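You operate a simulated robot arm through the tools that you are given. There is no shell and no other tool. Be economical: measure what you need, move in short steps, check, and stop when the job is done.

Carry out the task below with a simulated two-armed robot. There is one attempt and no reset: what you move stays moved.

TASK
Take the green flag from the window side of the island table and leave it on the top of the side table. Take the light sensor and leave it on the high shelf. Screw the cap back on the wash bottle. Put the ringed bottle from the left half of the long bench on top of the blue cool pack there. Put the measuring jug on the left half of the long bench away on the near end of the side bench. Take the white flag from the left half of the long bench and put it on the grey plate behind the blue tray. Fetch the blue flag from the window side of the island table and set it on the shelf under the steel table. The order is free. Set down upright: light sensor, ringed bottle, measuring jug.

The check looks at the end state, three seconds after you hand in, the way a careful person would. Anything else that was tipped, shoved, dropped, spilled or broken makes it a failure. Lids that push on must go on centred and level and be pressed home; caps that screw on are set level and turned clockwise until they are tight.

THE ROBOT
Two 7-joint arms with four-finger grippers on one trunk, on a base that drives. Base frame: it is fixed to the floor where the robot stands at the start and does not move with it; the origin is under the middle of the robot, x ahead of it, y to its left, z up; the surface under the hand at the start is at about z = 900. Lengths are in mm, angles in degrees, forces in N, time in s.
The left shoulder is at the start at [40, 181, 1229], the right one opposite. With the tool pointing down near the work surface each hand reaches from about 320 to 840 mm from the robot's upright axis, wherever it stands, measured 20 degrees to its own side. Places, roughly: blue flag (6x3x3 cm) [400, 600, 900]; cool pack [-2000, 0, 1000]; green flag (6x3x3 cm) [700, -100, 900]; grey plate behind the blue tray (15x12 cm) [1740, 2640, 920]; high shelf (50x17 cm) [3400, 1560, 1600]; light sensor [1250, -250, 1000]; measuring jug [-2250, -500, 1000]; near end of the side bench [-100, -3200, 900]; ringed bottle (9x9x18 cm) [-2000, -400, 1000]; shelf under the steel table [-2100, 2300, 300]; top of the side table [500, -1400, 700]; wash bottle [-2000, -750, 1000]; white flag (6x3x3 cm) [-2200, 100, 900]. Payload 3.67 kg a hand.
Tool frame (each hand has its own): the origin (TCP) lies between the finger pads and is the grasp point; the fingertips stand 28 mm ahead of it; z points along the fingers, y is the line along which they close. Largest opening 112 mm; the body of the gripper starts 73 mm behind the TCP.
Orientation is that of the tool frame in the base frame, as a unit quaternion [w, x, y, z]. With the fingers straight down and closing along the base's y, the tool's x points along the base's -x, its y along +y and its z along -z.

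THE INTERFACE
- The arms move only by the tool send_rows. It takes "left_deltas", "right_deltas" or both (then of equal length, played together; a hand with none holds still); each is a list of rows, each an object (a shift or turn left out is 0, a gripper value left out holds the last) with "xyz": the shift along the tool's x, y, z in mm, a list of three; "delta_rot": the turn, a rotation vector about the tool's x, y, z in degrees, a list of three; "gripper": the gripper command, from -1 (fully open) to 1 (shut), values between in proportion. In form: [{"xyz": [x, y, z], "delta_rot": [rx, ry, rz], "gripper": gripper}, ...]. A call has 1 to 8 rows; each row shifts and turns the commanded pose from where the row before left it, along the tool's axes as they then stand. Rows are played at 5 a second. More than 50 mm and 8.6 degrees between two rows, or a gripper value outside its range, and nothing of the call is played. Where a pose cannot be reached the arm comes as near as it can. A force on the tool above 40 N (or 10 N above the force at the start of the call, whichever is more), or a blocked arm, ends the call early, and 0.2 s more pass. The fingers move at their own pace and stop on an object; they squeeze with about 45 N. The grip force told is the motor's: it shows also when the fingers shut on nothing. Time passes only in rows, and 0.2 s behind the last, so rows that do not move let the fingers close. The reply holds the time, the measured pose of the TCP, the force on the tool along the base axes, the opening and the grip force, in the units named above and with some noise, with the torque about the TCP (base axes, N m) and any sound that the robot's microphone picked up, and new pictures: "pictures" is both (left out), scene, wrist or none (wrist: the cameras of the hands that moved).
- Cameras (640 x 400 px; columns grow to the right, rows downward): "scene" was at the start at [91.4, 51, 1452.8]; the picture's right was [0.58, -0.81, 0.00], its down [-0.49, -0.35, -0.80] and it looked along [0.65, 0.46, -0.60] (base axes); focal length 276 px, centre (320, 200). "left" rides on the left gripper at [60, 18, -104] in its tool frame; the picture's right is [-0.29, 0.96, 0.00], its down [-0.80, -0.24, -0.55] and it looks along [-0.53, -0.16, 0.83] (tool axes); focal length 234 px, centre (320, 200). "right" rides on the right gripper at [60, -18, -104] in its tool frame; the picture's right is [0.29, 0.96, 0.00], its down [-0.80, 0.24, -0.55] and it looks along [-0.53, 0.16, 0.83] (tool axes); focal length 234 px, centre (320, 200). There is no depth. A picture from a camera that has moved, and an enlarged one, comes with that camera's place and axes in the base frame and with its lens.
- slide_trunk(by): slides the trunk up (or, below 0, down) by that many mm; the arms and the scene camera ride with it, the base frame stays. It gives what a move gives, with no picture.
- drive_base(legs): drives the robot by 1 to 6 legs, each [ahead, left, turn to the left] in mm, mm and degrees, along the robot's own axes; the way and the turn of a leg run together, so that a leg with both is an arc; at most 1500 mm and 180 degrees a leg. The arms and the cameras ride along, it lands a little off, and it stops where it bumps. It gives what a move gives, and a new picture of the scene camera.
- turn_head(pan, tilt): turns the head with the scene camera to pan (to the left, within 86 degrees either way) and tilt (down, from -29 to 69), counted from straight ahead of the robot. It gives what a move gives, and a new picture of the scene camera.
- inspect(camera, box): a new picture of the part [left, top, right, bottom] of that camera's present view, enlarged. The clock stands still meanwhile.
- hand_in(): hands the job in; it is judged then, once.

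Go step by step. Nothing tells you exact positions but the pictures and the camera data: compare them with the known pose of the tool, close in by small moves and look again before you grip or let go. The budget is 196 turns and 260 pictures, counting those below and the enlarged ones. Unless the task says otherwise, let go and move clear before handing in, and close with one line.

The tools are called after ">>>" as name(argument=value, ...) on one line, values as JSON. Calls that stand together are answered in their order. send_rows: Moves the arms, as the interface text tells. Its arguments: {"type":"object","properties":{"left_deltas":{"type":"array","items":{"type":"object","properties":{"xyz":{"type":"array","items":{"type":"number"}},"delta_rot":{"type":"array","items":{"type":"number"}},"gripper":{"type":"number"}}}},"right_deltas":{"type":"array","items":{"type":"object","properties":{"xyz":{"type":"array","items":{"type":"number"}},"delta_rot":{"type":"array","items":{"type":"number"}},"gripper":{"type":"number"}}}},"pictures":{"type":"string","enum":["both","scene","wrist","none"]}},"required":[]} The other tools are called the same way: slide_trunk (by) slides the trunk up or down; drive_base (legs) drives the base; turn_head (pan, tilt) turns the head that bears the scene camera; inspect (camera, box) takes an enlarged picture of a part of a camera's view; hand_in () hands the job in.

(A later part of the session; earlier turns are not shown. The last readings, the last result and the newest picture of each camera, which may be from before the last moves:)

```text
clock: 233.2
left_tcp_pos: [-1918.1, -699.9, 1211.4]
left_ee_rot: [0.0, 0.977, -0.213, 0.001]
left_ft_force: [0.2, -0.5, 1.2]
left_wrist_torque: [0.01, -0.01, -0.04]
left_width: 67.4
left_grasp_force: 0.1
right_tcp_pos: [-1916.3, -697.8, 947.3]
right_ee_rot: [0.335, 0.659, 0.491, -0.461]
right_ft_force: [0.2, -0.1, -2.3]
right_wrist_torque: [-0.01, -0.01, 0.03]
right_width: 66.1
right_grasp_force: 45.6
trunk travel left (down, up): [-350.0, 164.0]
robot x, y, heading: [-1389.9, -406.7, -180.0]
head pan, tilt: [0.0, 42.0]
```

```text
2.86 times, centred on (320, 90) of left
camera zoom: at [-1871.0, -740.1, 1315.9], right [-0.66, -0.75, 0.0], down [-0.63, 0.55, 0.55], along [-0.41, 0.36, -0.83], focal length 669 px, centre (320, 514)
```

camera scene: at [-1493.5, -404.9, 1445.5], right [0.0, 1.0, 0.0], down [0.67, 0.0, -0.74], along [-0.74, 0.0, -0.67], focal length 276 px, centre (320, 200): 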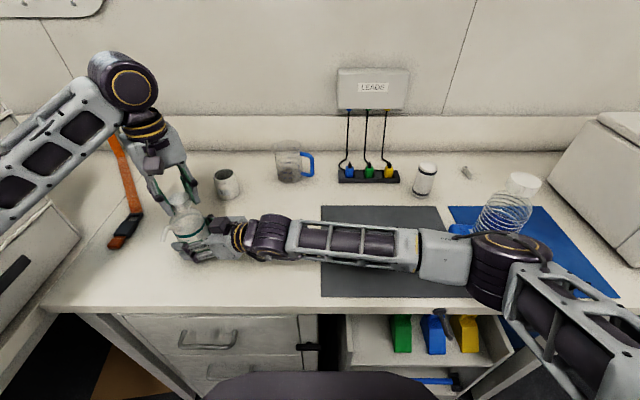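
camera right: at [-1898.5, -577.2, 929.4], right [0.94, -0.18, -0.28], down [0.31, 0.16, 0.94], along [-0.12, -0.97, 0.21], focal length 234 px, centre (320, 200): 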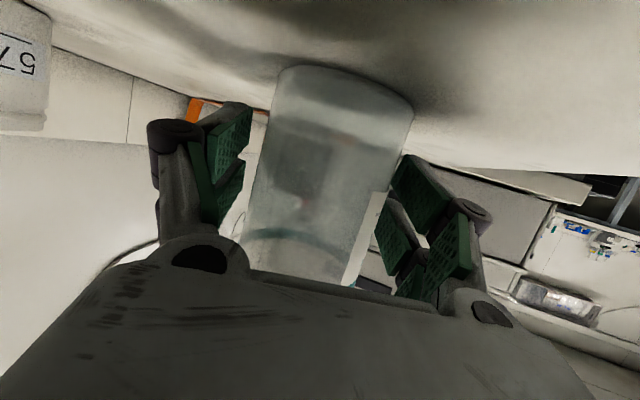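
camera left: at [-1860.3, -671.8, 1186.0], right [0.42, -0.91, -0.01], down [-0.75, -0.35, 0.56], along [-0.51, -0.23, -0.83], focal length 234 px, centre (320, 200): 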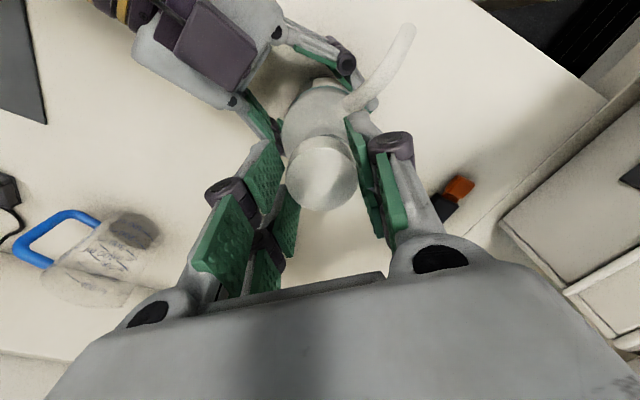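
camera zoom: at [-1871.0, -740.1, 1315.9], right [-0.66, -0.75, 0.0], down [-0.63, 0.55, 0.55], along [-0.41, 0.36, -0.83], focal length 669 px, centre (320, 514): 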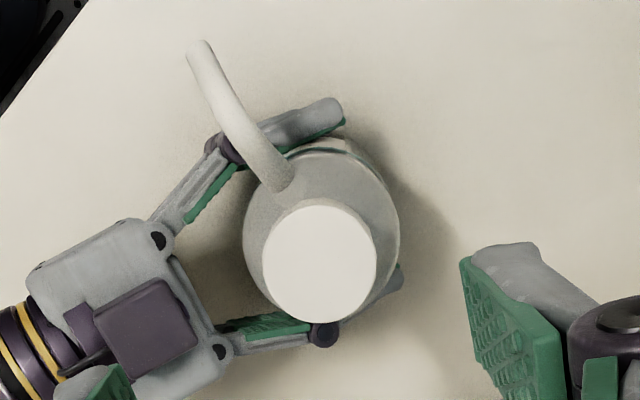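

The cap is level and fully seated. I'm releasing the bottle with the right hand, backing out and straightening it.

>>> send_rows(right_deltas=[{"gripper": 0.0}, {"gripper": -0.6}, {}, {"xyz": [0, 0, -30]}, {"xyz": [0, 0, -45]}, {"xyz": [0, 0, -45]}, {"xyz": [0, 0, -45]}], pictures="none")

>>> send_rows(right_deltas=[{"delta_rot": [0, 8.5, 0]}, {"delta_rot": [0, 8.5, 0]}, {"delta_rot": [0, 8.5, 0]}, {"delta_rot": [0, 8.5, 0]}, {"delta_rot": [0, 8.5, 0]}, {"delta_rot": [0, 8.5, 0]}, {"delta_rot": [0, 8.5, 0]}, {"delta_rot": [0, 8.5, 0]}], pictures="scene")

```text
clock: 234.8
left_tcp_pos: [-1918.0, -697.5, 1212.4]
left_ee_rot: [0.001, 0.977, -0.213, 0.0]
left_ft_force: [0.4, 0.4, -0.5]
left_wrist_torque: [-0.03, -0.01, 0.0]
left_width: 67.2
left_grasp_force: 0.0
right_tcp_pos: [-1868.9, -547.9, 1006.2]
right_ee_rot: [0.335, 0.659, 0.491, -0.461]
right_ft_force: [0.4, 0.4, -0.4]
right_wrist_torque: [-0.01, 0.03, -0.01]
right_width: 89.6
right_grasp_force: 0.1
trunk travel left (down, up): [-350.0, 164.0]
robot x, y, heading: [-1394.9, -403.4, -179.4]
head pan, tilt: [0.0, 42.0]
```

```text
clock: 236.6
left_tcp_pos: [-1919.0, -700.1, 1210.7]
left_ee_rot: [0.001, 0.977, -0.213, 0.001]
left_ft_force: [0.5, 0.8, -0.3]
left_wrist_torque: [0.04, -0.01, 0.02]
left_width: 67.1
left_grasp_force: 0.1
right_tcp_pos: [-1870.9, -550.9, 1004.8]
right_ee_rot: [0.003, 0.804, 0.594, -0.012]
right_ft_force: [0.2, -0.8, -0.6]
right_wrist_torque: [-0.02, 0.01, 0.01]
right_width: 89.6
right_grasp_force: 0.1
trunk travel left (down, up): [-350.0, 164.0]
robot x, y, heading: [-1392.4, -403.6, -179.9]
head pan, tilt: [0.0, 42.0]
camera scene: at [-1495.8, -407.4, 1445.2], right [0.0, 1.0, 0.0], down [0.67, 0.0, -0.74], along [-0.74, 0.0, -0.67], focal length 276 px, centre (320, 200)
```

scene: 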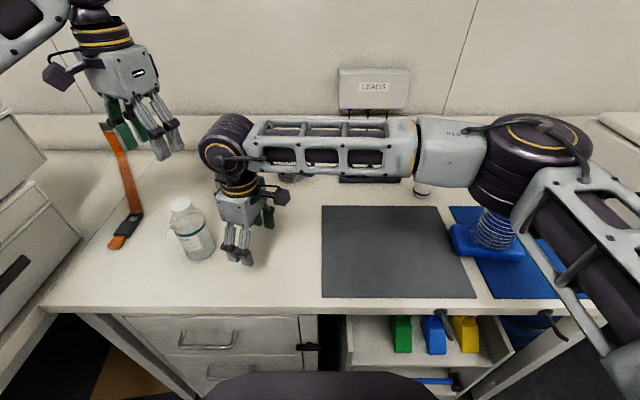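

>>> send_rows(right_deltas=[{"xyz": [0, 0, -45]}, {"xyz": [0, 0, -45]}, {"xyz": [0, 0, -45]}, {"xyz": [0, 0, -40]}, {"delta_rot": [0, 0, 8.5]}, {"delta_rot": [0, 0, 8.5]}, {"delta_rot": [0, 0, 8.5]}, {"delta_rot": [0, 0, 8.5]}], pictures="none")

>>> send_rows(right_deltas=[{"delta_rot": [0, 0, 8.5]}, {"delta_rot": [0, 0, 8.5]}, {"delta_rot": [0, 0, 8.5]}, {"delta_rot": [0, 0, 8.5]}, {"xyz": [5, -45, 0]}, {"xyz": [5, -45, 0]}, {"xyz": [5, -45, 0]}, {"xyz": [5, -45, 0]}], pictures="none")

>>> send_rows(right_deltas=[{"xyz": [5, -45, 0]}, {"xyz": [5, -45, 0]}, {"xyz": [5, -45, 0]}, {"xyz": [5, -45, 0]}], pictures="scene")

>>> inspect(camera="scene", box=[240, 130, 340, 210])

```text
clock: 238.4
left_tcp_pos: [-1918.1, -697.4, 1211.1]
left_ee_rot: [0.001, 0.977, -0.213, 0.001]
left_ft_force: [1.1, -0.7, 0.6]
left_wrist_torque: [0.01, 0.0, -0.02]
left_width: 67.2
left_grasp_force: 0.0
right_tcp_pos: [-1867.7, -543.8, 1179.4]
right_ee_rot: [0.008, 0.943, 0.331, -0.012]
right_ft_force: [-0.5, 0.1, 0.3]
right_wrist_torque: [-0.01, 0.02, 0.02]
right_width: 89.7
right_grasp_force: 0.0
trunk travel left (down, up): [-350.0, 164.0]
robot x, y, heading: [-1392.2, -405.9, -179.7]
head pan, tilt: [0.0, 42.0]
```

```text
clock: 240.2
left_tcp_pos: [-1917.3, -698.5, 1212.8]
left_ee_rot: [0.001, 0.977, -0.213, 0.001]
left_ft_force: [0.6, 1.0, 0.2]
left_wrist_torque: [-0.06, -0.03, -0.01]
left_width: 67.1
left_grasp_force: 0.0
right_tcp_pos: [-1862.0, -361.4, 1176.4]
right_ee_rot: [0.011, 0.999, 0.043, -0.011]
right_ft_force: [0.4, -0.1, 0.5]
right_wrist_torque: [-0.03, -0.01, 0.0]
right_width: 89.5
right_grasp_force: 0.1
trunk travel left (down, up): [-350.0, 164.0]
robot x, y, heading: [-1391.9, -407.4, -179.7]
head pan, tilt: [0.0, 42.0]
```

```text
clock: 241.2
left_tcp_pos: [-1917.0, -697.3, 1213.3]
left_ee_rot: [0.002, 0.977, -0.213, 0.001]
left_ft_force: [0.7, 0.3, 0.9]
left_wrist_torque: [-0.04, 0.03, 0.02]
left_width: 67.3
left_grasp_force: 0.0
right_tcp_pos: [-1855.2, -181.2, 1170.9]
right_ee_rot: [0.012, 0.999, 0.043, -0.01]
right_ft_force: [-0.4, 1.6, 0.0]
right_wrist_torque: [-0.04, 0.01, -0.01]
right_width: 89.6
right_grasp_force: 0.0
trunk travel left (down, up): [-350.0, 164.0]
robot x, y, heading: [-1391.4, -403.6, -179.8]
head pan, tilt: [0.0, 42.0]
camera scene: at [-1494.6, -403.1, 1445.3], right [0.0, 1.0, 0.0], down [0.67, 0.0, -0.74], along [-0.74, 0.0, -0.67], focal length 276 px, centre (320, 200)
```

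scene: 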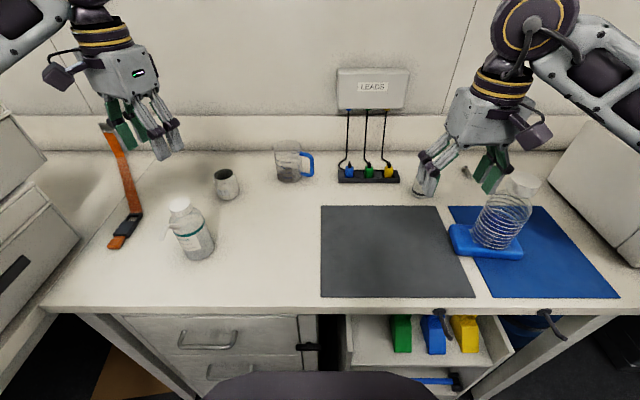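

```text
5.00 times, centred on (290, 170) of scene
camera zoom: at [-1494.6, -403.1, 1445.3], right [0.0, 1.0, 0.0], down [0.67, 0.0, -0.74], along [-0.74, 0.0, -0.67], focal length 1382 px, centre (470, 350)
```

zoom: 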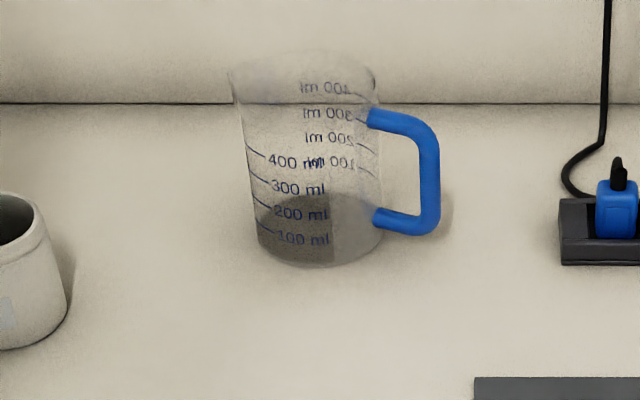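

The jug stands at about [-2203, -499], with its rim near z 1022 and the handle on the right. I'll grip it across the body with the left hand closing along x, so I drive slightly closer and turn that hand.

>>> drive_base(legs=[[45, 0, 0]])

>>> send_rows(left_deltas=[{"delta_rot": [0, 0, -8.2], "gripper": -1}, {"delta_rot": [0, 0, -8.2]}, {"delta_rot": [0, 0, -8.2]}, {"delta_rot": [0, 0, -8.2]}, {"delta_rot": [0, 0, -8.2]}, {"delta_rot": [0, 0, -8.2]}, {"delta_rot": [0, 0, -8.2]}, {"delta_rot": [0, 0, -8.2]}], pictures="none")

>>> send_rows(left_deltas=[{"delta_rot": [0, 0, -8.2]}, {"delta_rot": [0, 0, -8.2]}, {"delta_rot": [0, 0, -8.2]}, {"delta_rot": [0, 0, -8.2]}, {"delta_rot": [0, 0, -8.2]}, {"delta_rot": [0, 0, -8.2]}], pictures="none")

>>> send_rows(left_deltas=[{"xyz": [28, -35, 0]}, {"xyz": [28, -35, 0]}, {"xyz": [28, -35, 0]}, {"xyz": [28, -35, 0]}, {"xyz": [28, -35, 0]}, {"xyz": [28, -35, 0]}, {"xyz": [28, -35, 0]}])

```text
clock: 242.1
left_tcp_pos: [-1957.9, -700.0, 1213.7]
left_ee_rot: [0.0, 0.977, -0.213, -0.001]
left_ft_force: [0.6, -0.4, -0.7]
left_wrist_torque: [0.0, 0.07, 0.01]
left_width: 67.1
left_grasp_force: 0.1
right_tcp_pos: [-1896.8, -184.0, 1173.5]
right_ee_rot: [0.011, 0.999, 0.043, -0.011]
right_ft_force: [0.7, -0.5, 0.0]
right_wrist_torque: [0.0, -0.01, 0.03]
right_width: 89.7
right_grasp_force: 0.0
trunk travel left (down, up): [-350.0, 164.0]
robot x, y, heading: [-1437.4, -406.4, -179.9]
head pan, tilt: [0.0, 42.0]
camera scene: at [-1534.7, -406.3, 1445.6], right [0.0, 1.0, 0.0], down [0.67, 0.0, -0.74], along [-0.74, 0.0, -0.67], focal length 276 px, centre (320, 200)
```

scene: 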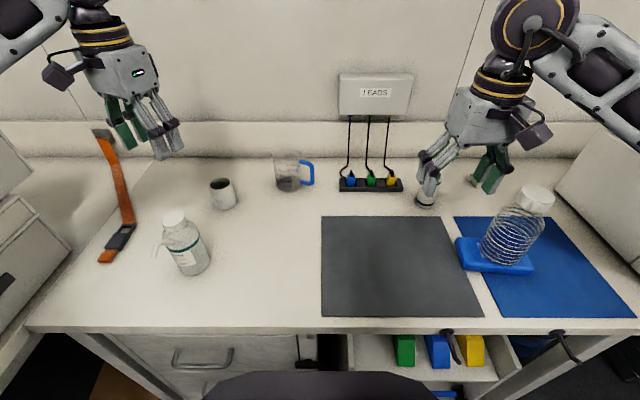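

```text
clock: 243.9
left_tcp_pos: [-1961.3, -698.4, 1212.5]
left_ee_rot: [0.0, 0.936, 0.351, 0.001]
left_ft_force: [-0.4, -0.2, -0.2]
left_wrist_torque: [0.03, 0.0, -0.01]
left_width: 111.9
left_grasp_force: 0.0
right_tcp_pos: [-1900.5, -183.7, 1172.4]
right_ee_rot: [0.011, 0.999, 0.043, -0.01]
right_ft_force: [-0.2, -0.3, -0.2]
right_wrist_torque: [-0.01, -0.01, -0.03]
right_width: 89.6
right_grasp_force: 0.2
trunk travel left (down, up): [-350.0, 164.0]
robot x, y, heading: [-1436.8, -406.9, -179.8]
head pan, tilt: [0.0, 42.0]
```

```text
clock: 245.3
left_tcp_pos: [-1961.4, -699.5, 1212.3]
left_ee_rot: [0.001, 0.705, 0.709, -0.001]
left_ft_force: [-0.4, -0.4, 0.2]
left_wrist_torque: [0.04, -0.01, 0.01]
left_width: 112.3
left_grasp_force: 0.1
right_tcp_pos: [-1900.5, -184.6, 1171.4]
right_ee_rot: [0.011, 0.999, 0.043, -0.01]
right_ft_force: [0.2, -0.5, -0.5]
right_wrist_torque: [-0.02, -0.03, -0.01]
right_width: 89.7
right_grasp_force: 0.1
trunk travel left (down, up): [-350.0, 164.0]
robot x, y, heading: [-1435.6, -405.7, -179.8]
head pan, tilt: [0.0, 42.0]
```

```text
clock: 246.9
left_tcp_pos: [-2185.0, -514.5, 1208.8]
left_ee_rot: [0.001, 0.706, 0.708, -0.003]
left_ft_force: [0.0, -4.0, -1.5]
left_wrist_torque: [0.27, -0.06, 0.02]
left_width: 111.8
left_grasp_force: 0.0
left hand out of reach, approached as far as the arm can: row 7
right_tcp_pos: [-1898.4, -179.5, 1172.8]
right_ee_rot: [0.013, 0.999, 0.042, -0.011]
right_ft_force: [0.5, 1.3, -0.1]
right_wrist_torque: [-0.08, 0.03, 0.0]
right_width: 89.6
right_grasp_force: 0.1
trunk travel left (down, up): [-350.0, 164.0]
robot x, y, heading: [-1432.4, -401.9, -179.5]
head pan, tilt: [0.0, 42.0]
camera scene: at [-1536.8, -400.9, 1445.2], right [0.0, 1.0, 0.0], down [0.67, 0.0, -0.74], along [-0.74, -0.01, -0.67], focal length 276 px, centre (320, 200)
camera left: at [-2166.6, -453.4, 1311.7], right [0.96, -0.29, 0.0], down [-0.24, -0.79, 0.56], along [-0.16, -0.54, -0.83], focal length 234 px, centre (320, 200)
```

scene: 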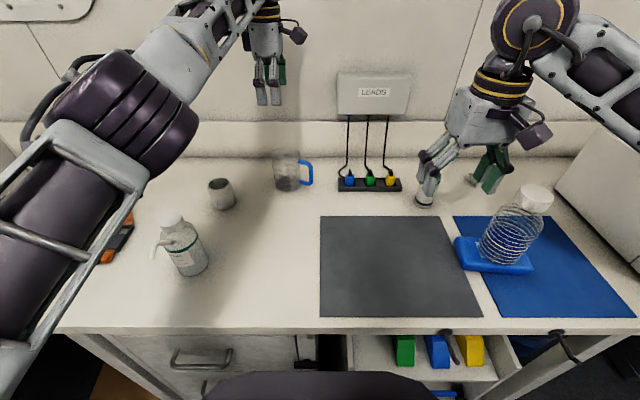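
left: 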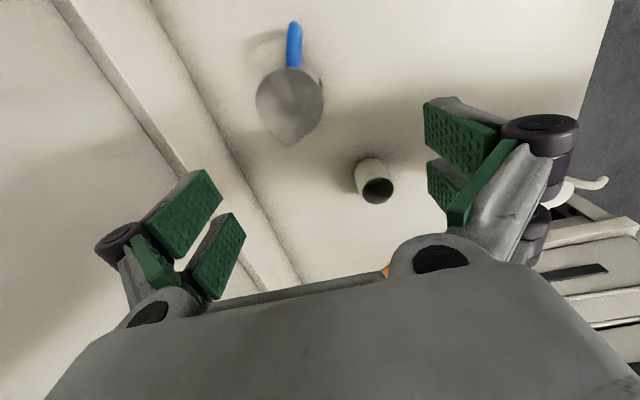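

I'm at the edge of the arm's reach, so I drive a little closer, lower, and align over the jug at [-2215, -498].

>>> drive_base(legs=[[45, 0, 0]])

>>> send_rows(left_deltas=[{"xyz": [8, 5, 35]}, {"xyz": [8, 7, 35]}, {"xyz": [0, 0, 30]}], pictures="wrist")

```text
clock: 247.8
left_tcp_pos: [-2225.0, -516.4, 1208.2]
left_ee_rot: [0.0, 0.706, 0.709, -0.001]
left_ft_force: [0.4, -0.3, 0.5]
left_wrist_torque: [0.0, -0.08, 0.02]
left_width: 112.1
left_grasp_force: 0.1
right_tcp_pos: [-1939.5, -183.2, 1173.1]
right_ee_rot: [0.01, 0.999, 0.043, -0.011]
right_ft_force: [-0.6, 0.9, 0.2]
right_wrist_torque: [-0.04, -0.05, 0.02]
right_width: 89.6
right_grasp_force: 0.0
trunk travel left (down, up): [-350.0, 164.0]
robot x, y, heading: [-1473.2, -407.3, -180.0]
head pan, tilt: [0.0, 42.0]
camera scene: at [-1578.5, -405.5, 1445.4], right [0.0, 1.0, 0.0], down [0.67, 0.0, -0.74], along [-0.74, 0.0, -0.67], focal length 276 px, centre (320, 200)
```

scene: 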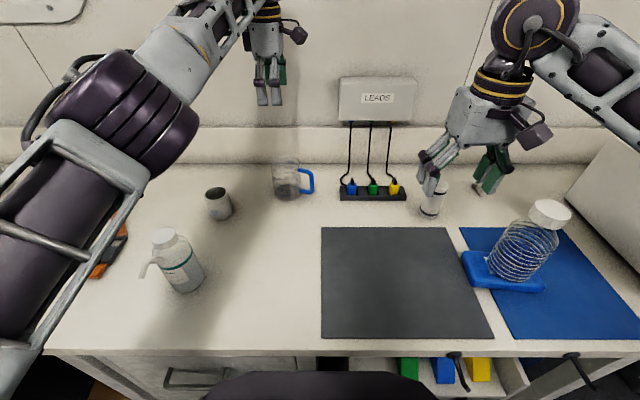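

```text
clock: 248.6
left_tcp_pos: [-2215.8, -501.4, 1104.6]
left_ee_rot: [-0.001, 0.706, 0.708, 0.0]
left_ft_force: [-0.2, 0.0, 0.6]
left_wrist_torque: [-0.01, 0.01, -0.01]
left_width: 111.6
left_grasp_force: 0.0
right_tcp_pos: [-1942.0, -184.5, 1172.4]
right_ee_rot: [0.011, 0.999, 0.042, -0.01]
right_ft_force: [-0.1, -0.5, -1.3]
right_wrist_torque: [-0.01, -0.01, -0.01]
right_width: 89.8
right_grasp_force: 0.1
trunk travel left (down, up): [-350.0, 164.0]
robot x, y, heading: [-1475.5, -403.3, -180.0]
head pan, tilt: [0.0, 42.0]
camera left: at [-2198.6, -441.3, 1210.4], right [0.96, -0.28, 0.0], down [-0.24, -0.8, 0.55], along [-0.16, -0.53, -0.83], focal length 234 px, centre (320, 200)
```

left: 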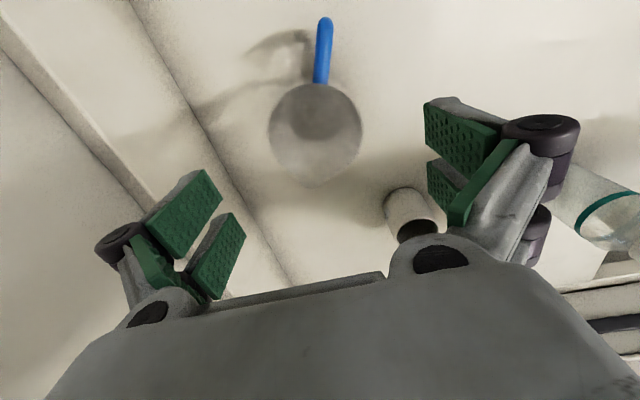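

>>> send_rows(left_deltas=[{"xyz": [2, -3.5, 0]}, {"xyz": [0, 0, 40]}, {"xyz": [0, 0, 40]}, {"xyz": [0, 0, 34]}], pictures="wrist")

>>> inspect(camera="scene", box=[230, 130, 350, 220])

```text
clock: 249.6
left_tcp_pos: [-2219.6, -497.3, 991.3]
left_ee_rot: [0.0, 0.706, 0.708, -0.001]
left_ft_force: [0.1, 0.7, 0.1]
left_wrist_torque: [0.02, 0.01, -0.02]
left_width: 112.3
left_grasp_force: 0.0
right_tcp_pos: [-1940.5, -183.2, 1171.6]
right_ee_rot: [0.011, 0.999, 0.044, -0.008]
right_ft_force: [0.0, 0.1, 0.4]
right_wrist_torque: [0.01, 0.0, -0.01]
right_width: 89.7
right_grasp_force: 0.0
trunk travel left (down, up): [-350.0, 164.0]
robot x, y, heading: [-1477.0, -405.5, -179.8]
head pan, tilt: [0.0, 42.0]
camera left: at [-2202.5, -438.4, 1096.0], right [0.96, -0.28, 0.0], down [-0.24, -0.8, 0.55], along [-0.16, -0.53, -0.83], focal length 234 px, centre (320, 200)
```

left: 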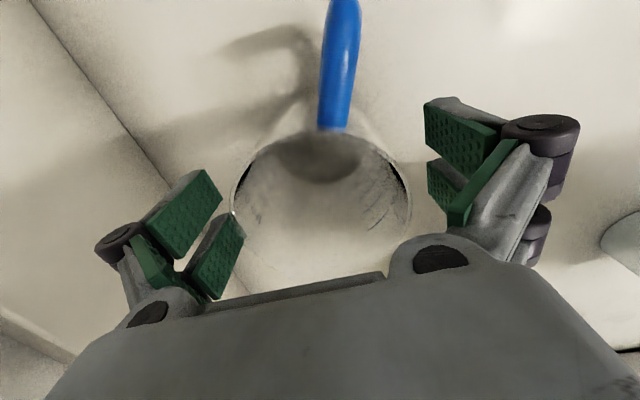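

```text
4.44 times, centred on (290, 175) of scene
camera zoom: at [-1580.2, -406.0, 1445.1], right [0.0, 1.0, 0.0], down [0.67, 0.0, -0.74], along [-0.74, 0.0, -0.67], focal length 1228 px, centre (453, 311)
```

zoom: 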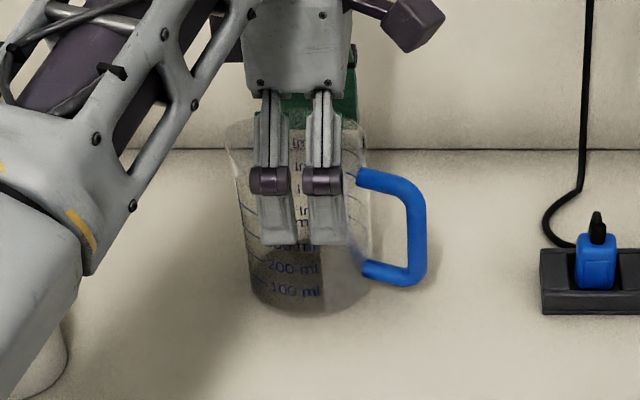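

The jug is nicely between the fingers. I'm gripping it and lifting carefully.

>>> send_rows(left_deltas=[{"gripper": 1}, {}, {}, {"xyz": [0, 0, -15]}, {"xyz": [0, 0, -25]}], pictures="none")

>>> inspect(camera="scene", box=[230, 110, 350, 200])

```text
clock: 250.8
left_tcp_pos: [-2217.0, -497.1, 1033.0]
left_ee_rot: [0.001, 0.706, 0.708, -0.001]
left_ft_force: [1.2, -0.4, -0.2]
left_wrist_torque: [-0.01, 0.03, 0.03]
left_width: 85.5
left_grasp_force: 45.1
right_tcp_pos: [-1938.1, -184.1, 1171.6]
right_ee_rot: [0.011, 0.999, 0.043, -0.01]
right_ft_force: [0.3, -0.5, -0.4]
right_wrist_torque: [-0.01, 0.05, -0.01]
right_width: 89.6
right_grasp_force: 0.0
trunk travel left (down, up): [-350.0, 164.0]
robot x, y, heading: [-1474.6, -407.2, -179.8]
head pan, tilt: [0.0, 42.0]
```

```text
4.44 times, centred on (290, 155) of scene
camera zoom: at [-1578.6, -405.8, 1445.3], right [0.0, 1.0, 0.0], down [0.67, 0.0, -0.74], along [-0.74, 0.0, -0.67], focal length 1228 px, centre (453, 400)
```

zoom: 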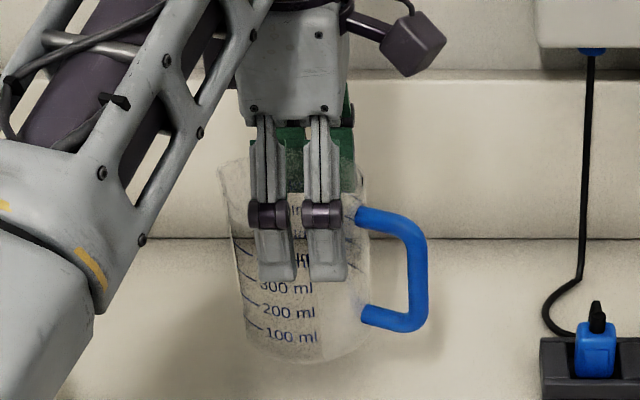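

The jug is lifted and upright. I'm raising it and bringing it in towards the body.

>>> send_rows(left_deltas=[{"xyz": [0, 0, -37]}, {"xyz": [0, 0, -37]}, {"xyz": [0, 10, -37]}, {"xyz": [0, 20, -36]}, {"xyz": [0, 43, 0]}, {"xyz": [0, 43, 0]}, {"xyz": [0, 43, 0]}, {"xyz": [0, 43, 0]}], pictures="none")

>>> send_rows(left_deltas=[{"xyz": [0, 43, 0]}, {"xyz": [0, 43, 0]}], pictures="scene")

```text
clock: 252.6
left_tcp_pos: [-2013.6, -501.1, 1180.4]
left_ee_rot: [0.0, 0.705, 0.709, -0.001]
left_ft_force: [0.0, 0.5, -0.3]
left_wrist_torque: [0.0, 0.0, -0.03]
left_width: 85.5
left_grasp_force: 45.1
right_tcp_pos: [-1939.4, -185.3, 1171.7]
right_ee_rot: [0.01, 0.999, 0.043, -0.01]
right_ft_force: [0.2, -2.0, 0.7]
right_wrist_torque: [0.01, 0.04, 0.04]
right_width: 89.5
right_grasp_force: 0.0
trunk travel left (down, up): [-350.0, 164.0]
robot x, y, heading: [-1476.2, -406.3, -179.6]
head pan, tilt: [0.0, 42.0]
```

```text
clock: 253.2
left_tcp_pos: [-1930.6, -497.9, 1180.9]
left_ee_rot: [0.0, 0.706, 0.708, -0.001]
left_ft_force: [0.3, -0.5, -0.5]
left_wrist_torque: [0.0, 0.0, 0.02]
left_width: 85.5
left_grasp_force: 44.9
right_tcp_pos: [-1938.6, -184.3, 1173.0]
right_ee_rot: [0.01, 0.999, 0.043, -0.011]
right_ft_force: [-0.2, -0.2, -0.6]
right_wrist_torque: [-0.03, 0.0, 0.01]
right_width: 89.6
right_grasp_force: 0.0
trunk travel left (down, up): [-350.0, 164.0]
robot x, y, heading: [-1477.7, -403.1, -179.9]
head pan, tilt: [0.0, 42.0]
camera scene: at [-1577.9, -406.5, 1445.4], right [0.0, 1.0, 0.0], down [0.67, 0.0, -0.74], along [-0.74, 0.0, -0.67], focal length 276 px, centre (320, 200)
```

scene: 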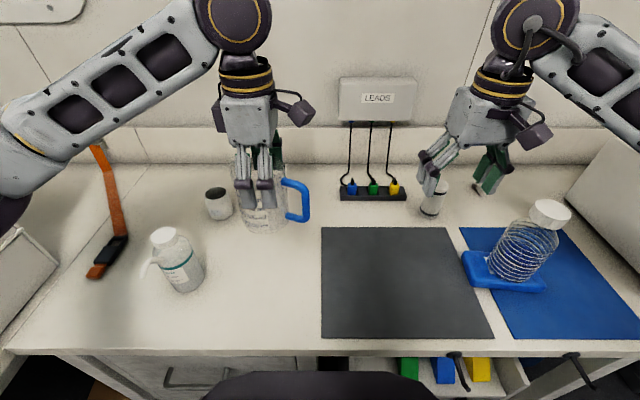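

Now for the white flag with the right hand: I'm raising that hand and shifting the robot to the right.

>>> send_rows(right_deltas=[{"xyz": [0, 0, -40], "gripper": 0}, {"xyz": [0, 0, -40]}], pictures="none")

>>> drive_base(legs=[[0, -270, 0]])

>>> inspect(camera="scene", box=[320, 130, 480, 230])

```text
clock: 253.8
left_tcp_pos: [-1930.5, -497.5, 1181.1]
left_ee_rot: [-0.001, 0.705, 0.709, 0.0]
left_ft_force: [0.6, -0.5, -1.0]
left_wrist_torque: [-0.01, 0.03, 0.02]
left_width: 85.3
left_grasp_force: 45.3
right_tcp_pos: [-1936.6, -182.9, 1254.6]
right_ee_rot: [0.01, 0.999, 0.042, -0.01]
right_ft_force: [0.1, 0.7, -0.5]
right_wrist_torque: [0.03, 0.02, -0.01]
right_width: 56.1
right_grasp_force: 0.1
trunk travel left (down, up): [-350.0, 164.0]
robot x, y, heading: [-1471.1, -406.0, -180.1]
head pan, tilt: [0.0, 42.0]
```

```text
clock: 255.7
left_tcp_pos: [-1932.0, -226.1, 1180.3]
left_ee_rot: [0.001, 0.706, 0.708, -0.001]
left_ft_force: [-0.2, 0.7, 0.1]
left_wrist_torque: [0.01, -0.02, 0.0]
left_width: 85.6
left_grasp_force: 44.5
right_tcp_pos: [-1939.9, 87.1, 1253.3]
right_ee_rot: [0.011, 0.999, 0.042, -0.009]
right_ft_force: [0.4, 0.6, -0.1]
right_wrist_torque: [0.04, -0.01, -0.01]
right_width: 56.1
right_grasp_force: 0.1
trunk travel left (down, up): [-350.0, 164.0]
robot x, y, heading: [-1474.4, -132.8, -179.9]
head pan, tilt: [0.0, 42.0]
camera scene: at [-1580.3, -135.2, 1445.2], right [0.0, 1.0, 0.0], down [0.67, 0.0, -0.74], along [-0.74, 0.0, -0.67], focal length 276 px, centre (320, 200)
```

scene: 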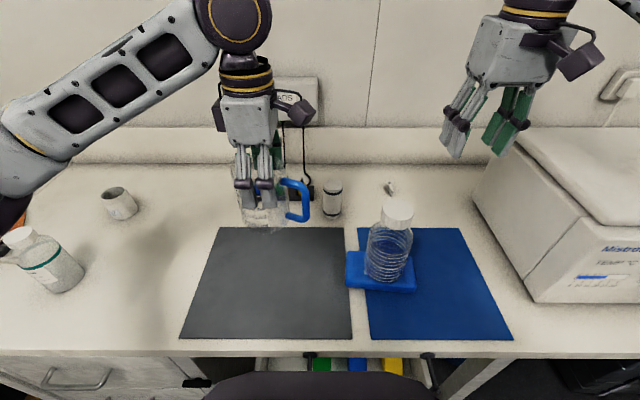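

```text
4.00 times, centred on (400, 180) of scene
camera zoom: at [-1580.3, -135.2, 1445.2], right [0.0, 1.0, 0.0], down [0.67, 0.0, -0.74], along [-0.74, 0.0, -0.67], focal length 1106 px, centre (0, 280)
```

zoom: 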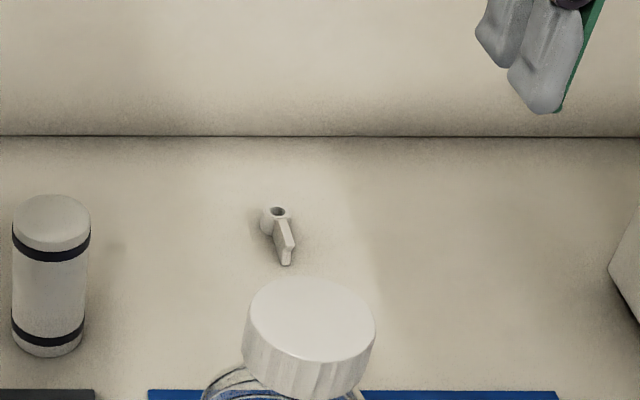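

The white flag's ring is at about [-2239, 76] with its tail towards me. I'm moving the right hand forward above it.

>>> send_rows(right_deltas=[{"delta_rot": [1.3, 1.1, 4.9]}, {"xyz": [-42.5, 1.5, 8]}, {"xyz": [-42.5, 1.5, 12]}, {"xyz": [-42.5, 1.5, 20]}, {"xyz": [-42.5, 1.5, 25]}, {"xyz": [-42.5, 1.5, 25]}, {"xyz": [-42.5, 1.5, 25]}, {"xyz": [-42.5, 1.5, 25]}], pictures="none")

>>> send_rows(right_deltas=[{"xyz": [0, 0, 40]}, {"xyz": [0, 0, 30]}], pictures="wrist")

```text
clock: 257.5
left_tcp_pos: [-1934.1, -228.1, 1179.8]
left_ee_rot: [0.0, 0.706, 0.708, 0.001]
left_ft_force: [-0.2, -0.1, -1.1]
left_wrist_torque: [0.03, -0.03, -0.02]
left_width: 85.3
left_grasp_force: 45.2
right_tcp_pos: [-2238.4, 78.0, 1113.6]
right_ee_rot: [-0.001, 1.0, -0.001, 0.0]
right_ft_force: [-0.1, 0.6, 0.1]
right_wrist_torque: [0.03, -0.07, -0.01]
right_width: 56.1
right_grasp_force: 0.1
trunk travel left (down, up): [-350.0, 164.0]
robot x, y, heading: [-1476.8, -131.5, -179.9]
head pan, tilt: [0.0, 42.0]
```

```text
clock: 258.1
left_tcp_pos: [-1933.2, -226.3, 1179.3]
left_ee_rot: [0.001, 0.705, 0.709, 0.001]
left_ft_force: [-0.3, 0.7, -0.9]
left_wrist_torque: [0.01, 0.0, 0.01]
left_width: 85.3
left_grasp_force: 45.2
right_tcp_pos: [-2237.1, 76.4, 1042.5]
right_ee_rot: [-0.002, 1.0, 0.0, 0.0]
right_ft_force: [0.8, -0.1, -0.4]
right_wrist_torque: [-0.03, 0.0, 0.01]
right_width: 56.1
right_grasp_force: 0.1
trunk travel left (down, up): [-350.0, 164.0]
robot x, y, heading: [-1472.5, -133.9, -179.6]
head pan, tilt: [0.0, 42.0]
camera right: at [-2177.1, 95.6, 1146.7], right [0.29, -0.96, 0.0], down [-0.8, -0.24, 0.55], along [-0.53, -0.16, -0.83], focal length 234 px, centre (320, 200)
```

right: 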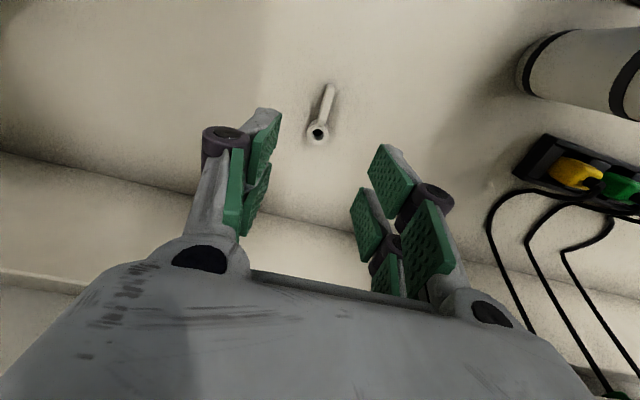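

>>> send_rows(right_deltas=[{"xyz": [-6, 0, 40]}, {"xyz": [0, 0, 40]}, {"xyz": [0, 0, 20]}, {"xyz": [0, 0, 9]}, {"gripper": 1}, {}, {}, {"xyz": [0, 0, -35]}], pictures="wrist")

```text
clock: 259.9
left_tcp_pos: [-1932.4, -226.2, 1180.5]
left_ee_rot: [0.0, 0.706, 0.708, 0.0]
left_ft_force: [0.4, -0.4, -0.2]
left_wrist_torque: [0.01, 0.02, 0.01]
left_width: 85.5
left_grasp_force: 44.7
right_tcp_pos: [-2240.1, 78.5, 971.4]
right_ee_rot: [-0.002, 1.0, 0.001, 0.0]
right_ft_force: [0.3, 0.4, 0.3]
right_wrist_torque: [0.02, 0.01, -0.04]
right_width: 20.2
right_grasp_force: 45.6
trunk travel left (down, up): [-350.0, 164.0]
robot x, y, heading: [-1477.0, -135.4, -179.7]
head pan, tilt: [0.0, 42.0]
camera right: at [-2181.1, 97.0, 1075.1], right [0.29, -0.96, 0.0], down [-0.8, -0.24, 0.55], along [-0.53, -0.16, -0.83], focal length 234 px, centre (320, 200)
```

right: 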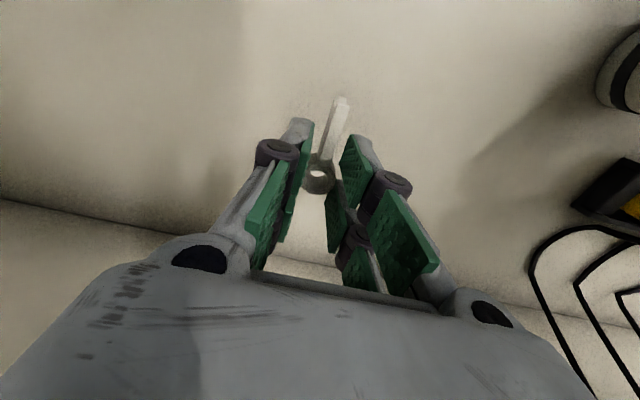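

The white flag is held. I'm lifting, retracting, and backing away from the bench.

>>> send_rows(right_deltas=[{"xyz": [0, 0, -45]}, {"xyz": [0, 0, -45]}, {"xyz": [42, -3, -25]}, {"xyz": [42, -3, -25]}, {"xyz": [42, -3, -25]}, {"xyz": [42, -3, -25]}, {"xyz": [42, -3, -25]}, {"xyz": [42, -3, -25]}], pictures="none")

>>> drive_base(legs=[[-500, 0, 0]])

```text
clock: 261.7
left_tcp_pos: [-1931.6, -225.6, 1181.2]
left_ee_rot: [0.0, 0.706, 0.708, -0.002]
left_ft_force: [0.4, -0.7, -0.3]
left_wrist_torque: [-0.02, 0.04, 0.0]
left_width: 85.5
left_grasp_force: 44.5
right_tcp_pos: [-1986.4, 98.2, 1206.5]
right_ee_rot: [-0.002, 1.0, 0.0, -0.002]
right_ft_force: [0.5, -0.6, -0.7]
right_wrist_torque: [-0.01, 0.06, 0.02]
right_width: 19.4
right_grasp_force: 45.1
trunk travel left (down, up): [-350.0, 164.0]
robot x, y, heading: [-1476.0, -133.9, -179.9]
head pan, tilt: [0.0, 42.0]
```

```text
clock: 264.7
left_tcp_pos: [-1438.9, -227.0, 1180.2]
left_ee_rot: [0.0, 0.702, 0.712, -0.001]
left_ft_force: [0.9, -0.2, -1.2]
left_wrist_torque: [-0.02, 0.0, 0.04]
left_width: 85.4
left_grasp_force: 45.0
right_tcp_pos: [-1497.4, 96.8, 1206.7]
right_ee_rot: [0.0, 1.0, 0.005, -0.001]
right_ft_force: [0.7, -0.2, -0.6]
right_wrist_torque: [0.0, -0.02, -0.04]
right_width: 17.9
right_grasp_force: 44.5
trunk travel left (down, up): [-350.0, 164.0]
robot x, y, heading: [-986.3, -127.6, -179.1]
head pan, tilt: [0.0, 42.0]
camera scene: at [-1087.0, -131.0, 1445.2], right [-0.01, 1.0, 0.0], down [0.67, 0.01, -0.74], along [-0.74, -0.01, -0.67], focal length 276 px, centre (320, 200)
```

scene: 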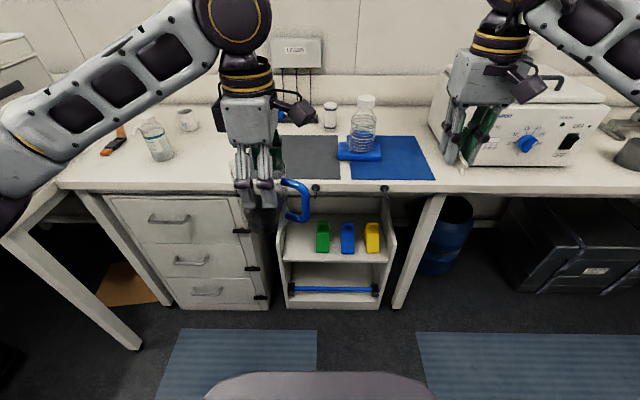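

I'm driving along the aisle to the side bench.

>>> drive_base(legs=[[-540, 0, 0], [0, 0, 89], [1050, 100, 0], [1050, 100, 0]])

>>> turn_head(pan=0, tilt=30)

```text
clock: 282.4
left_tcp_pos: [-211.6, -2676.9, 1179.4]
left_ee_rot: [0.001, 0.016, 1.0, 0.001]
left_ft_force: [-1.1, 0.2, -1.0]
left_wrist_torque: [0.0, -0.02, 0.02]
left_width: 85.3
left_grasp_force: 45.0
right_tcp_pos: [-539.5, -2721.9, 1208.2]
right_ee_rot: [-0.001, 0.719, 0.695, 0.0]
right_ft_force: [-0.2, -0.2, 0.7]
right_wrist_torque: [-0.03, 0.0, 0.01]
right_width: 17.6
right_grasp_force: 44.9
trunk travel left (down, up): [-350.0, 164.0]
robot x, y, heading: [-288.3, -2219.7, -91.5]
head pan, tilt: [0.0, 42.0]
camera scene: at [-290.2, -2322.3, 1445.2], right [-1.0, 0.03, 0.0], down [0.02, 0.67, -0.74], along [-0.02, -0.74, -0.67], focal length 276 px, centre (320, 200)
```

scene: 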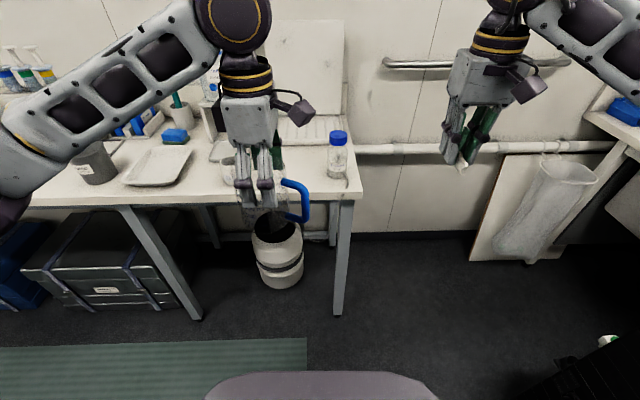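

```text
clock: 283.1
left_tcp_pos: [-211.0, -2677.5, 1180.1]
left_ee_rot: [0.001, 0.015, 1.0, 0.001]
left_ft_force: [-0.2, -0.4, -1.0]
left_wrist_torque: [-0.01, 0.03, 0.0]
left_width: 85.4
left_grasp_force: 45.5
right_tcp_pos: [-537.2, -2724.0, 1206.6]
right_ee_rot: [0.0, 0.72, 0.694, 0.0]
right_ft_force: [0.3, 0.6, 0.6]
right_wrist_torque: [0.03, -0.02, 0.01]
right_width: 17.7
right_grasp_force: 44.8
trunk travel left (down, up): [-350.0, 164.0]
robot x, y, heading: [-290.5, -2220.5, -91.9]
head pan, tilt: [0.0, 30.0]
camera scene: at [-290.5, -2329.5, 1463.4], right [-1.0, 0.03, 0.0], down [0.02, 0.5, -0.87], along [-0.03, -0.86, -0.5], focal length 276 px, centre (320, 200)
```

scene: 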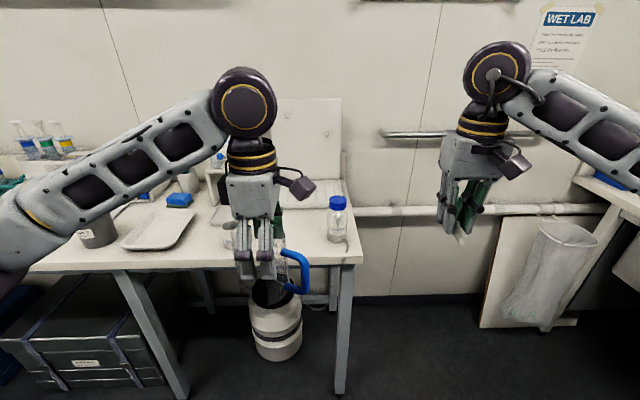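

I'm moving the jug aside to see the free space at this end of the side bench.

>>> send_rows(left_deltas=[{"xyz": [-45, 0, -5]}, {"xyz": [-45, 0, -5]}, {"xyz": [-45, 0, -5]}, {"xyz": [-45, 0, -5]}, {"xyz": [-45, 0, -5]}, {"xyz": [-45, 0, -5]}], pictures="scene")

>>> inspect(camera="scene", box=[160, 140, 380, 280])

```text
clock: 284.6
left_tcp_pos: [61.7, -2683.9, 1209.9]
left_ee_rot: [0.0, 0.016, 1.0, -0.001]
left_ft_force: [-0.8, 0.1, -1.8]
left_wrist_torque: [-0.02, 0.02, -0.02]
left_width: 85.2
left_grasp_force: 45.1
right_tcp_pos: [-537.7, -2722.5, 1207.9]
right_ee_rot: [0.0, 0.72, 0.694, -0.001]
right_ft_force: [0.5, 0.4, -0.5]
right_wrist_torque: [0.02, 0.02, -0.01]
right_width: 17.6
right_grasp_force: 44.8
trunk travel left (down, up): [-350.0, 164.0]
robot x, y, heading: [-292.3, -2218.3, -91.6]
head pan, tilt: [0.0, 30.0]
camera scene: at [-289.0, -2328.4, 1463.6], right [-1.0, 0.03, 0.0], down [0.01, 0.5, -0.87], along [-0.03, -0.87, -0.5], focal length 276 px, centre (320, 200)
```

scene: 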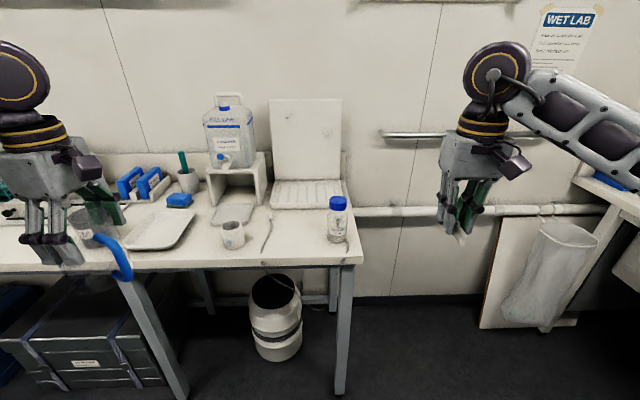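

```text
2.86 times, centred on (270, 210) of scene
camera zoom: at [-289.0, -2328.4, 1463.6], right [-1.0, 0.03, 0.0], down [0.01, 0.5, -0.87], along [-0.03, -0.87, -0.5], focal length 790 px, centre (463, 171)
```

zoom: 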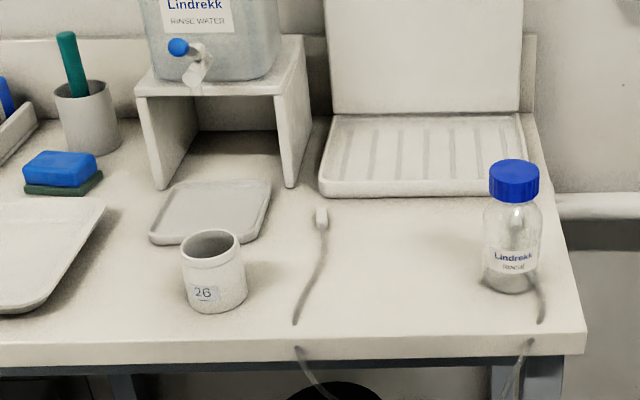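

There is free space between the cup and the rinse bottle, centred at about [-245, -3090]. I'm driving closer and turning the jug so its handle faces me.

>>> drive_base(legs=[[250, 0, 1.5]])

>>> send_rows(left_deltas=[{"delta_rot": [0, 0, 8.2]}, {"delta_rot": [0, 0, 8.2]}, {"delta_rot": [0, 0, 8.2]}, {"delta_rot": [0, 0, 8.2]}, {"delta_rot": [0, 0, 8.2]}, {"delta_rot": [0, 0, 8.2]}, {"delta_rot": [0, 0, 8.2]}, {"delta_rot": [0, 0, 8.2]}], pictures="none")

>>> send_rows(left_deltas=[{"delta_rot": [0, 0, 8.2]}, {"delta_rot": [0, 0, 8.2]}, {"delta_rot": [0, 0, 8.2]}], pictures="none")

```text
clock: 286.4
left_tcp_pos: [67.4, -2925.9, 1210.7]
left_ee_rot: [0.001, 0.003, 1.0, 0.001]
left_ft_force: [0.8, 0.4, -0.8]
left_wrist_torque: [-0.01, -0.01, 0.02]
left_width: 85.2
left_grasp_force: 44.7
right_tcp_pos: [-528.2, -2978.8, 1207.5]
right_ee_rot: [-0.001, 0.71, 0.704, -0.001]
right_ft_force: [-0.2, -0.2, -0.6]
right_wrist_torque: [-0.03, -0.01, -0.03]
right_width: 17.7
right_grasp_force: 44.6
trunk travel left (down, up): [-350.0, 164.0]
robot x, y, heading: [-295.2, -2472.1, -90.2]
head pan, tilt: [0.0, 30.0]
camera scene: at [-292.0, -2579.5, 1463.6], right [-1.0, 0.01, 0.0], down [0.0, 0.5, -0.87], along [0.0, -0.87, -0.5], focal length 276 px, centre (320, 200)
```

scene: 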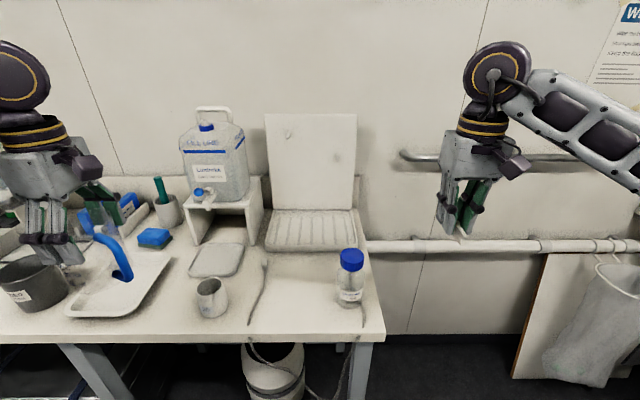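

```text
clock: 288.2
left_tcp_pos: [66.3, -2925.9, 1209.8]
left_ee_rot: [0.0, 0.545, 0.838, 0.001]
left_ft_force: [-0.1, -0.2, -0.2]
left_wrist_torque: [-0.01, 0.0, 0.0]
left_width: 85.1
left_grasp_force: 45.1
right_tcp_pos: [-528.6, -2980.2, 1207.5]
right_ee_rot: [-0.001, 0.71, 0.704, -0.001]
right_ft_force: [-0.1, 0.4, -0.6]
right_wrist_torque: [0.03, 0.03, 0.02]
right_width: 17.5
right_grasp_force: 44.6
trunk travel left (down, up): [-350.0, 164.0]
robot x, y, heading: [-289.7, -2471.8, -90.2]
head pan, tilt: [0.0, 30.0]
```

```text
clock: 289.0
left_tcp_pos: [66.5, -2926.6, 1210.7]
left_ee_rot: [0.0, 0.711, 0.703, 0.001]
left_ft_force: [0.3, 0.0, -0.4]
left_wrist_torque: [-0.02, 0.02, -0.01]
left_width: 85.3
left_grasp_force: 45.5
right_tcp_pos: [-528.0, -2979.9, 1207.2]
right_ee_rot: [0.0, 0.711, 0.704, -0.001]
right_ft_force: [-0.6, 0.4, -0.5]
right_wrist_torque: [-0.03, 0.01, 0.01]
right_width: 17.6
right_grasp_force: 44.9
trunk travel left (down, up): [-350.0, 164.0]
robot x, y, heading: [-293.4, -2472.7, -90.1]
head pan, tilt: [0.0, 30.0]
```

>>> send_rows(left_deltas=[{"xyz": [-21, -37, 0]}, {"xyz": [-21, -37, 0]}, {"xyz": [-21, -37, 0]}, {"xyz": [-21, -37, 0]}, {"xyz": [-21, -37, 0]}, {"xyz": [-21, -37, 0]}, {"xyz": [-21, -37, 0]}, {"xyz": [-21, -37, 0]}], pictures="none")

>>> send_rows(left_deltas=[{"xyz": [0, 0, 45]}, {"xyz": [0, 0, 45]}, {"xyz": [0, 0, 45]}, {"xyz": [0, 0, 40]}], pictures="both")

```text
clock: 290.8
left_tcp_pos: [-233.3, -3093.2, 1210.6]
left_ee_rot: [0.0, 0.71, 0.704, 0.001]
left_ft_force: [-0.4, 0.9, -0.5]
left_wrist_torque: [-0.01, -0.01, -0.01]
left_width: 85.3
left_grasp_force: 44.8
right_tcp_pos: [-531.2, -2980.2, 1207.4]
right_ee_rot: [0.0, 0.71, 0.704, 0.0]
right_ft_force: [-0.1, -0.7, -0.4]
right_wrist_torque: [0.04, -0.02, -0.01]
right_width: 17.7
right_grasp_force: 45.3
trunk travel left (down, up): [-350.0, 164.0]
robot x, y, heading: [-293.3, -2468.5, -90.2]
head pan, tilt: [0.0, 30.0]
```

```text
clock: 291.8
left_tcp_pos: [-230.7, -3091.8, 1035.0]
left_ee_rot: [0.0, 0.71, 0.704, 0.0]
left_ft_force: [0.0, -0.6, -0.7]
left_wrist_torque: [0.03, -0.03, -0.02]
left_width: 85.7
left_grasp_force: 45.1
right_tcp_pos: [-529.1, -2978.9, 1206.8]
right_ee_rot: [-0.001, 0.71, 0.704, 0.0]
right_ft_force: [0.2, -0.5, 0.6]
right_wrist_torque: [0.04, -0.01, 0.03]
right_width: 17.5
right_grasp_force: 45.1
trunk travel left (down, up): [-350.0, 164.0]
robot x, y, heading: [-290.4, -2470.8, -90.4]
head pan, tilt: [0.0, 30.0]
camera scene: at [-292.3, -2581.1, 1463.4], right [-1.0, 0.01, 0.0], down [0.0, 0.5, -0.87], along [0.0, -0.87, -0.5], focal length 276 px, centre (320, 200)
camera left: at [-213.6, -3031.9, 1139.3], right [0.96, -0.3, 0.0], down [-0.25, -0.8, 0.55], along [-0.16, -0.53, -0.83], focal length 234 px, centre (320, 200)
```

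scene: 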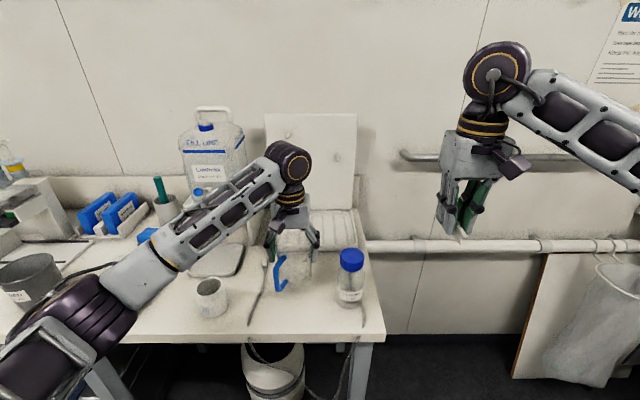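
left: 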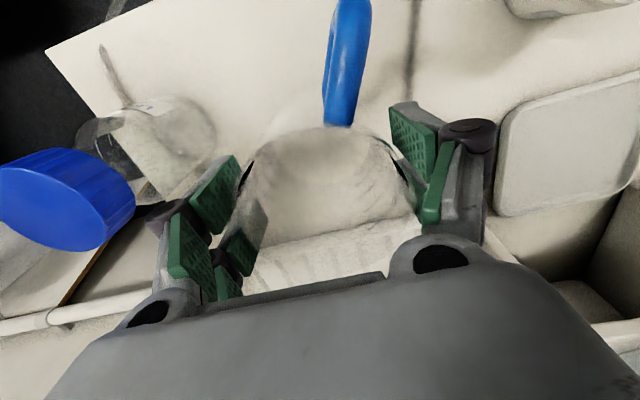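

>>> send_rows(left_deltas=[{"xyz": [0, 0, 25]}, {"xyz": [0, 0, 12]}, {"xyz": [0, 0, 3]}], pictures="none")

>>> inspect(camera="scene", box=[220, 220, 380, 340])

```text
clock: 292.6
left_tcp_pos: [-229.6, -3092.1, 995.5]
left_ee_rot: [0.0, 0.709, 0.705, 0.0]
left_ft_force: [-0.3, -0.3, -0.5]
left_wrist_torque: [-0.01, 0.01, 0.01]
left_width: 85.2
left_grasp_force: 45.1
right_tcp_pos: [-529.7, -2979.4, 1207.7]
right_ee_rot: [0.001, 0.71, 0.704, -0.002]
right_ft_force: [-0.1, 0.6, 0.4]
right_wrist_torque: [0.02, -0.02, -0.02]
right_width: 17.7
right_grasp_force: 45.1
trunk travel left (down, up): [-350.0, 164.0]
robot x, y, heading: [-288.8, -2466.4, -90.5]
head pan, tilt: [0.0, 30.0]
```

```text
3.33 times, centred on (300, 280) of scene
camera zoom: at [-292.2, -2579.9, 1463.6], right [-1.0, 0.01, 0.0], down [0.0, 0.5, -0.87], along [0.0, -0.87, -0.5], focal length 921 px, centre (387, -67)
```

zoom: 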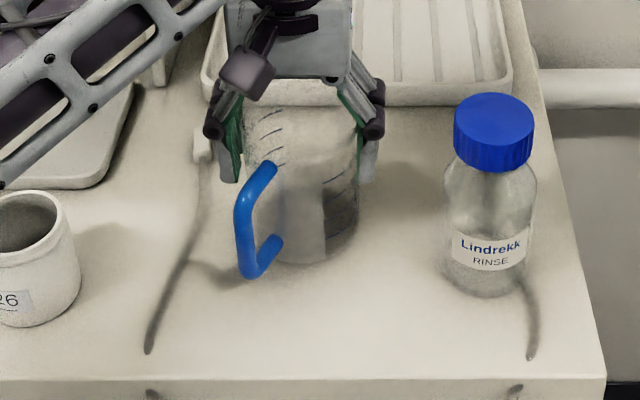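

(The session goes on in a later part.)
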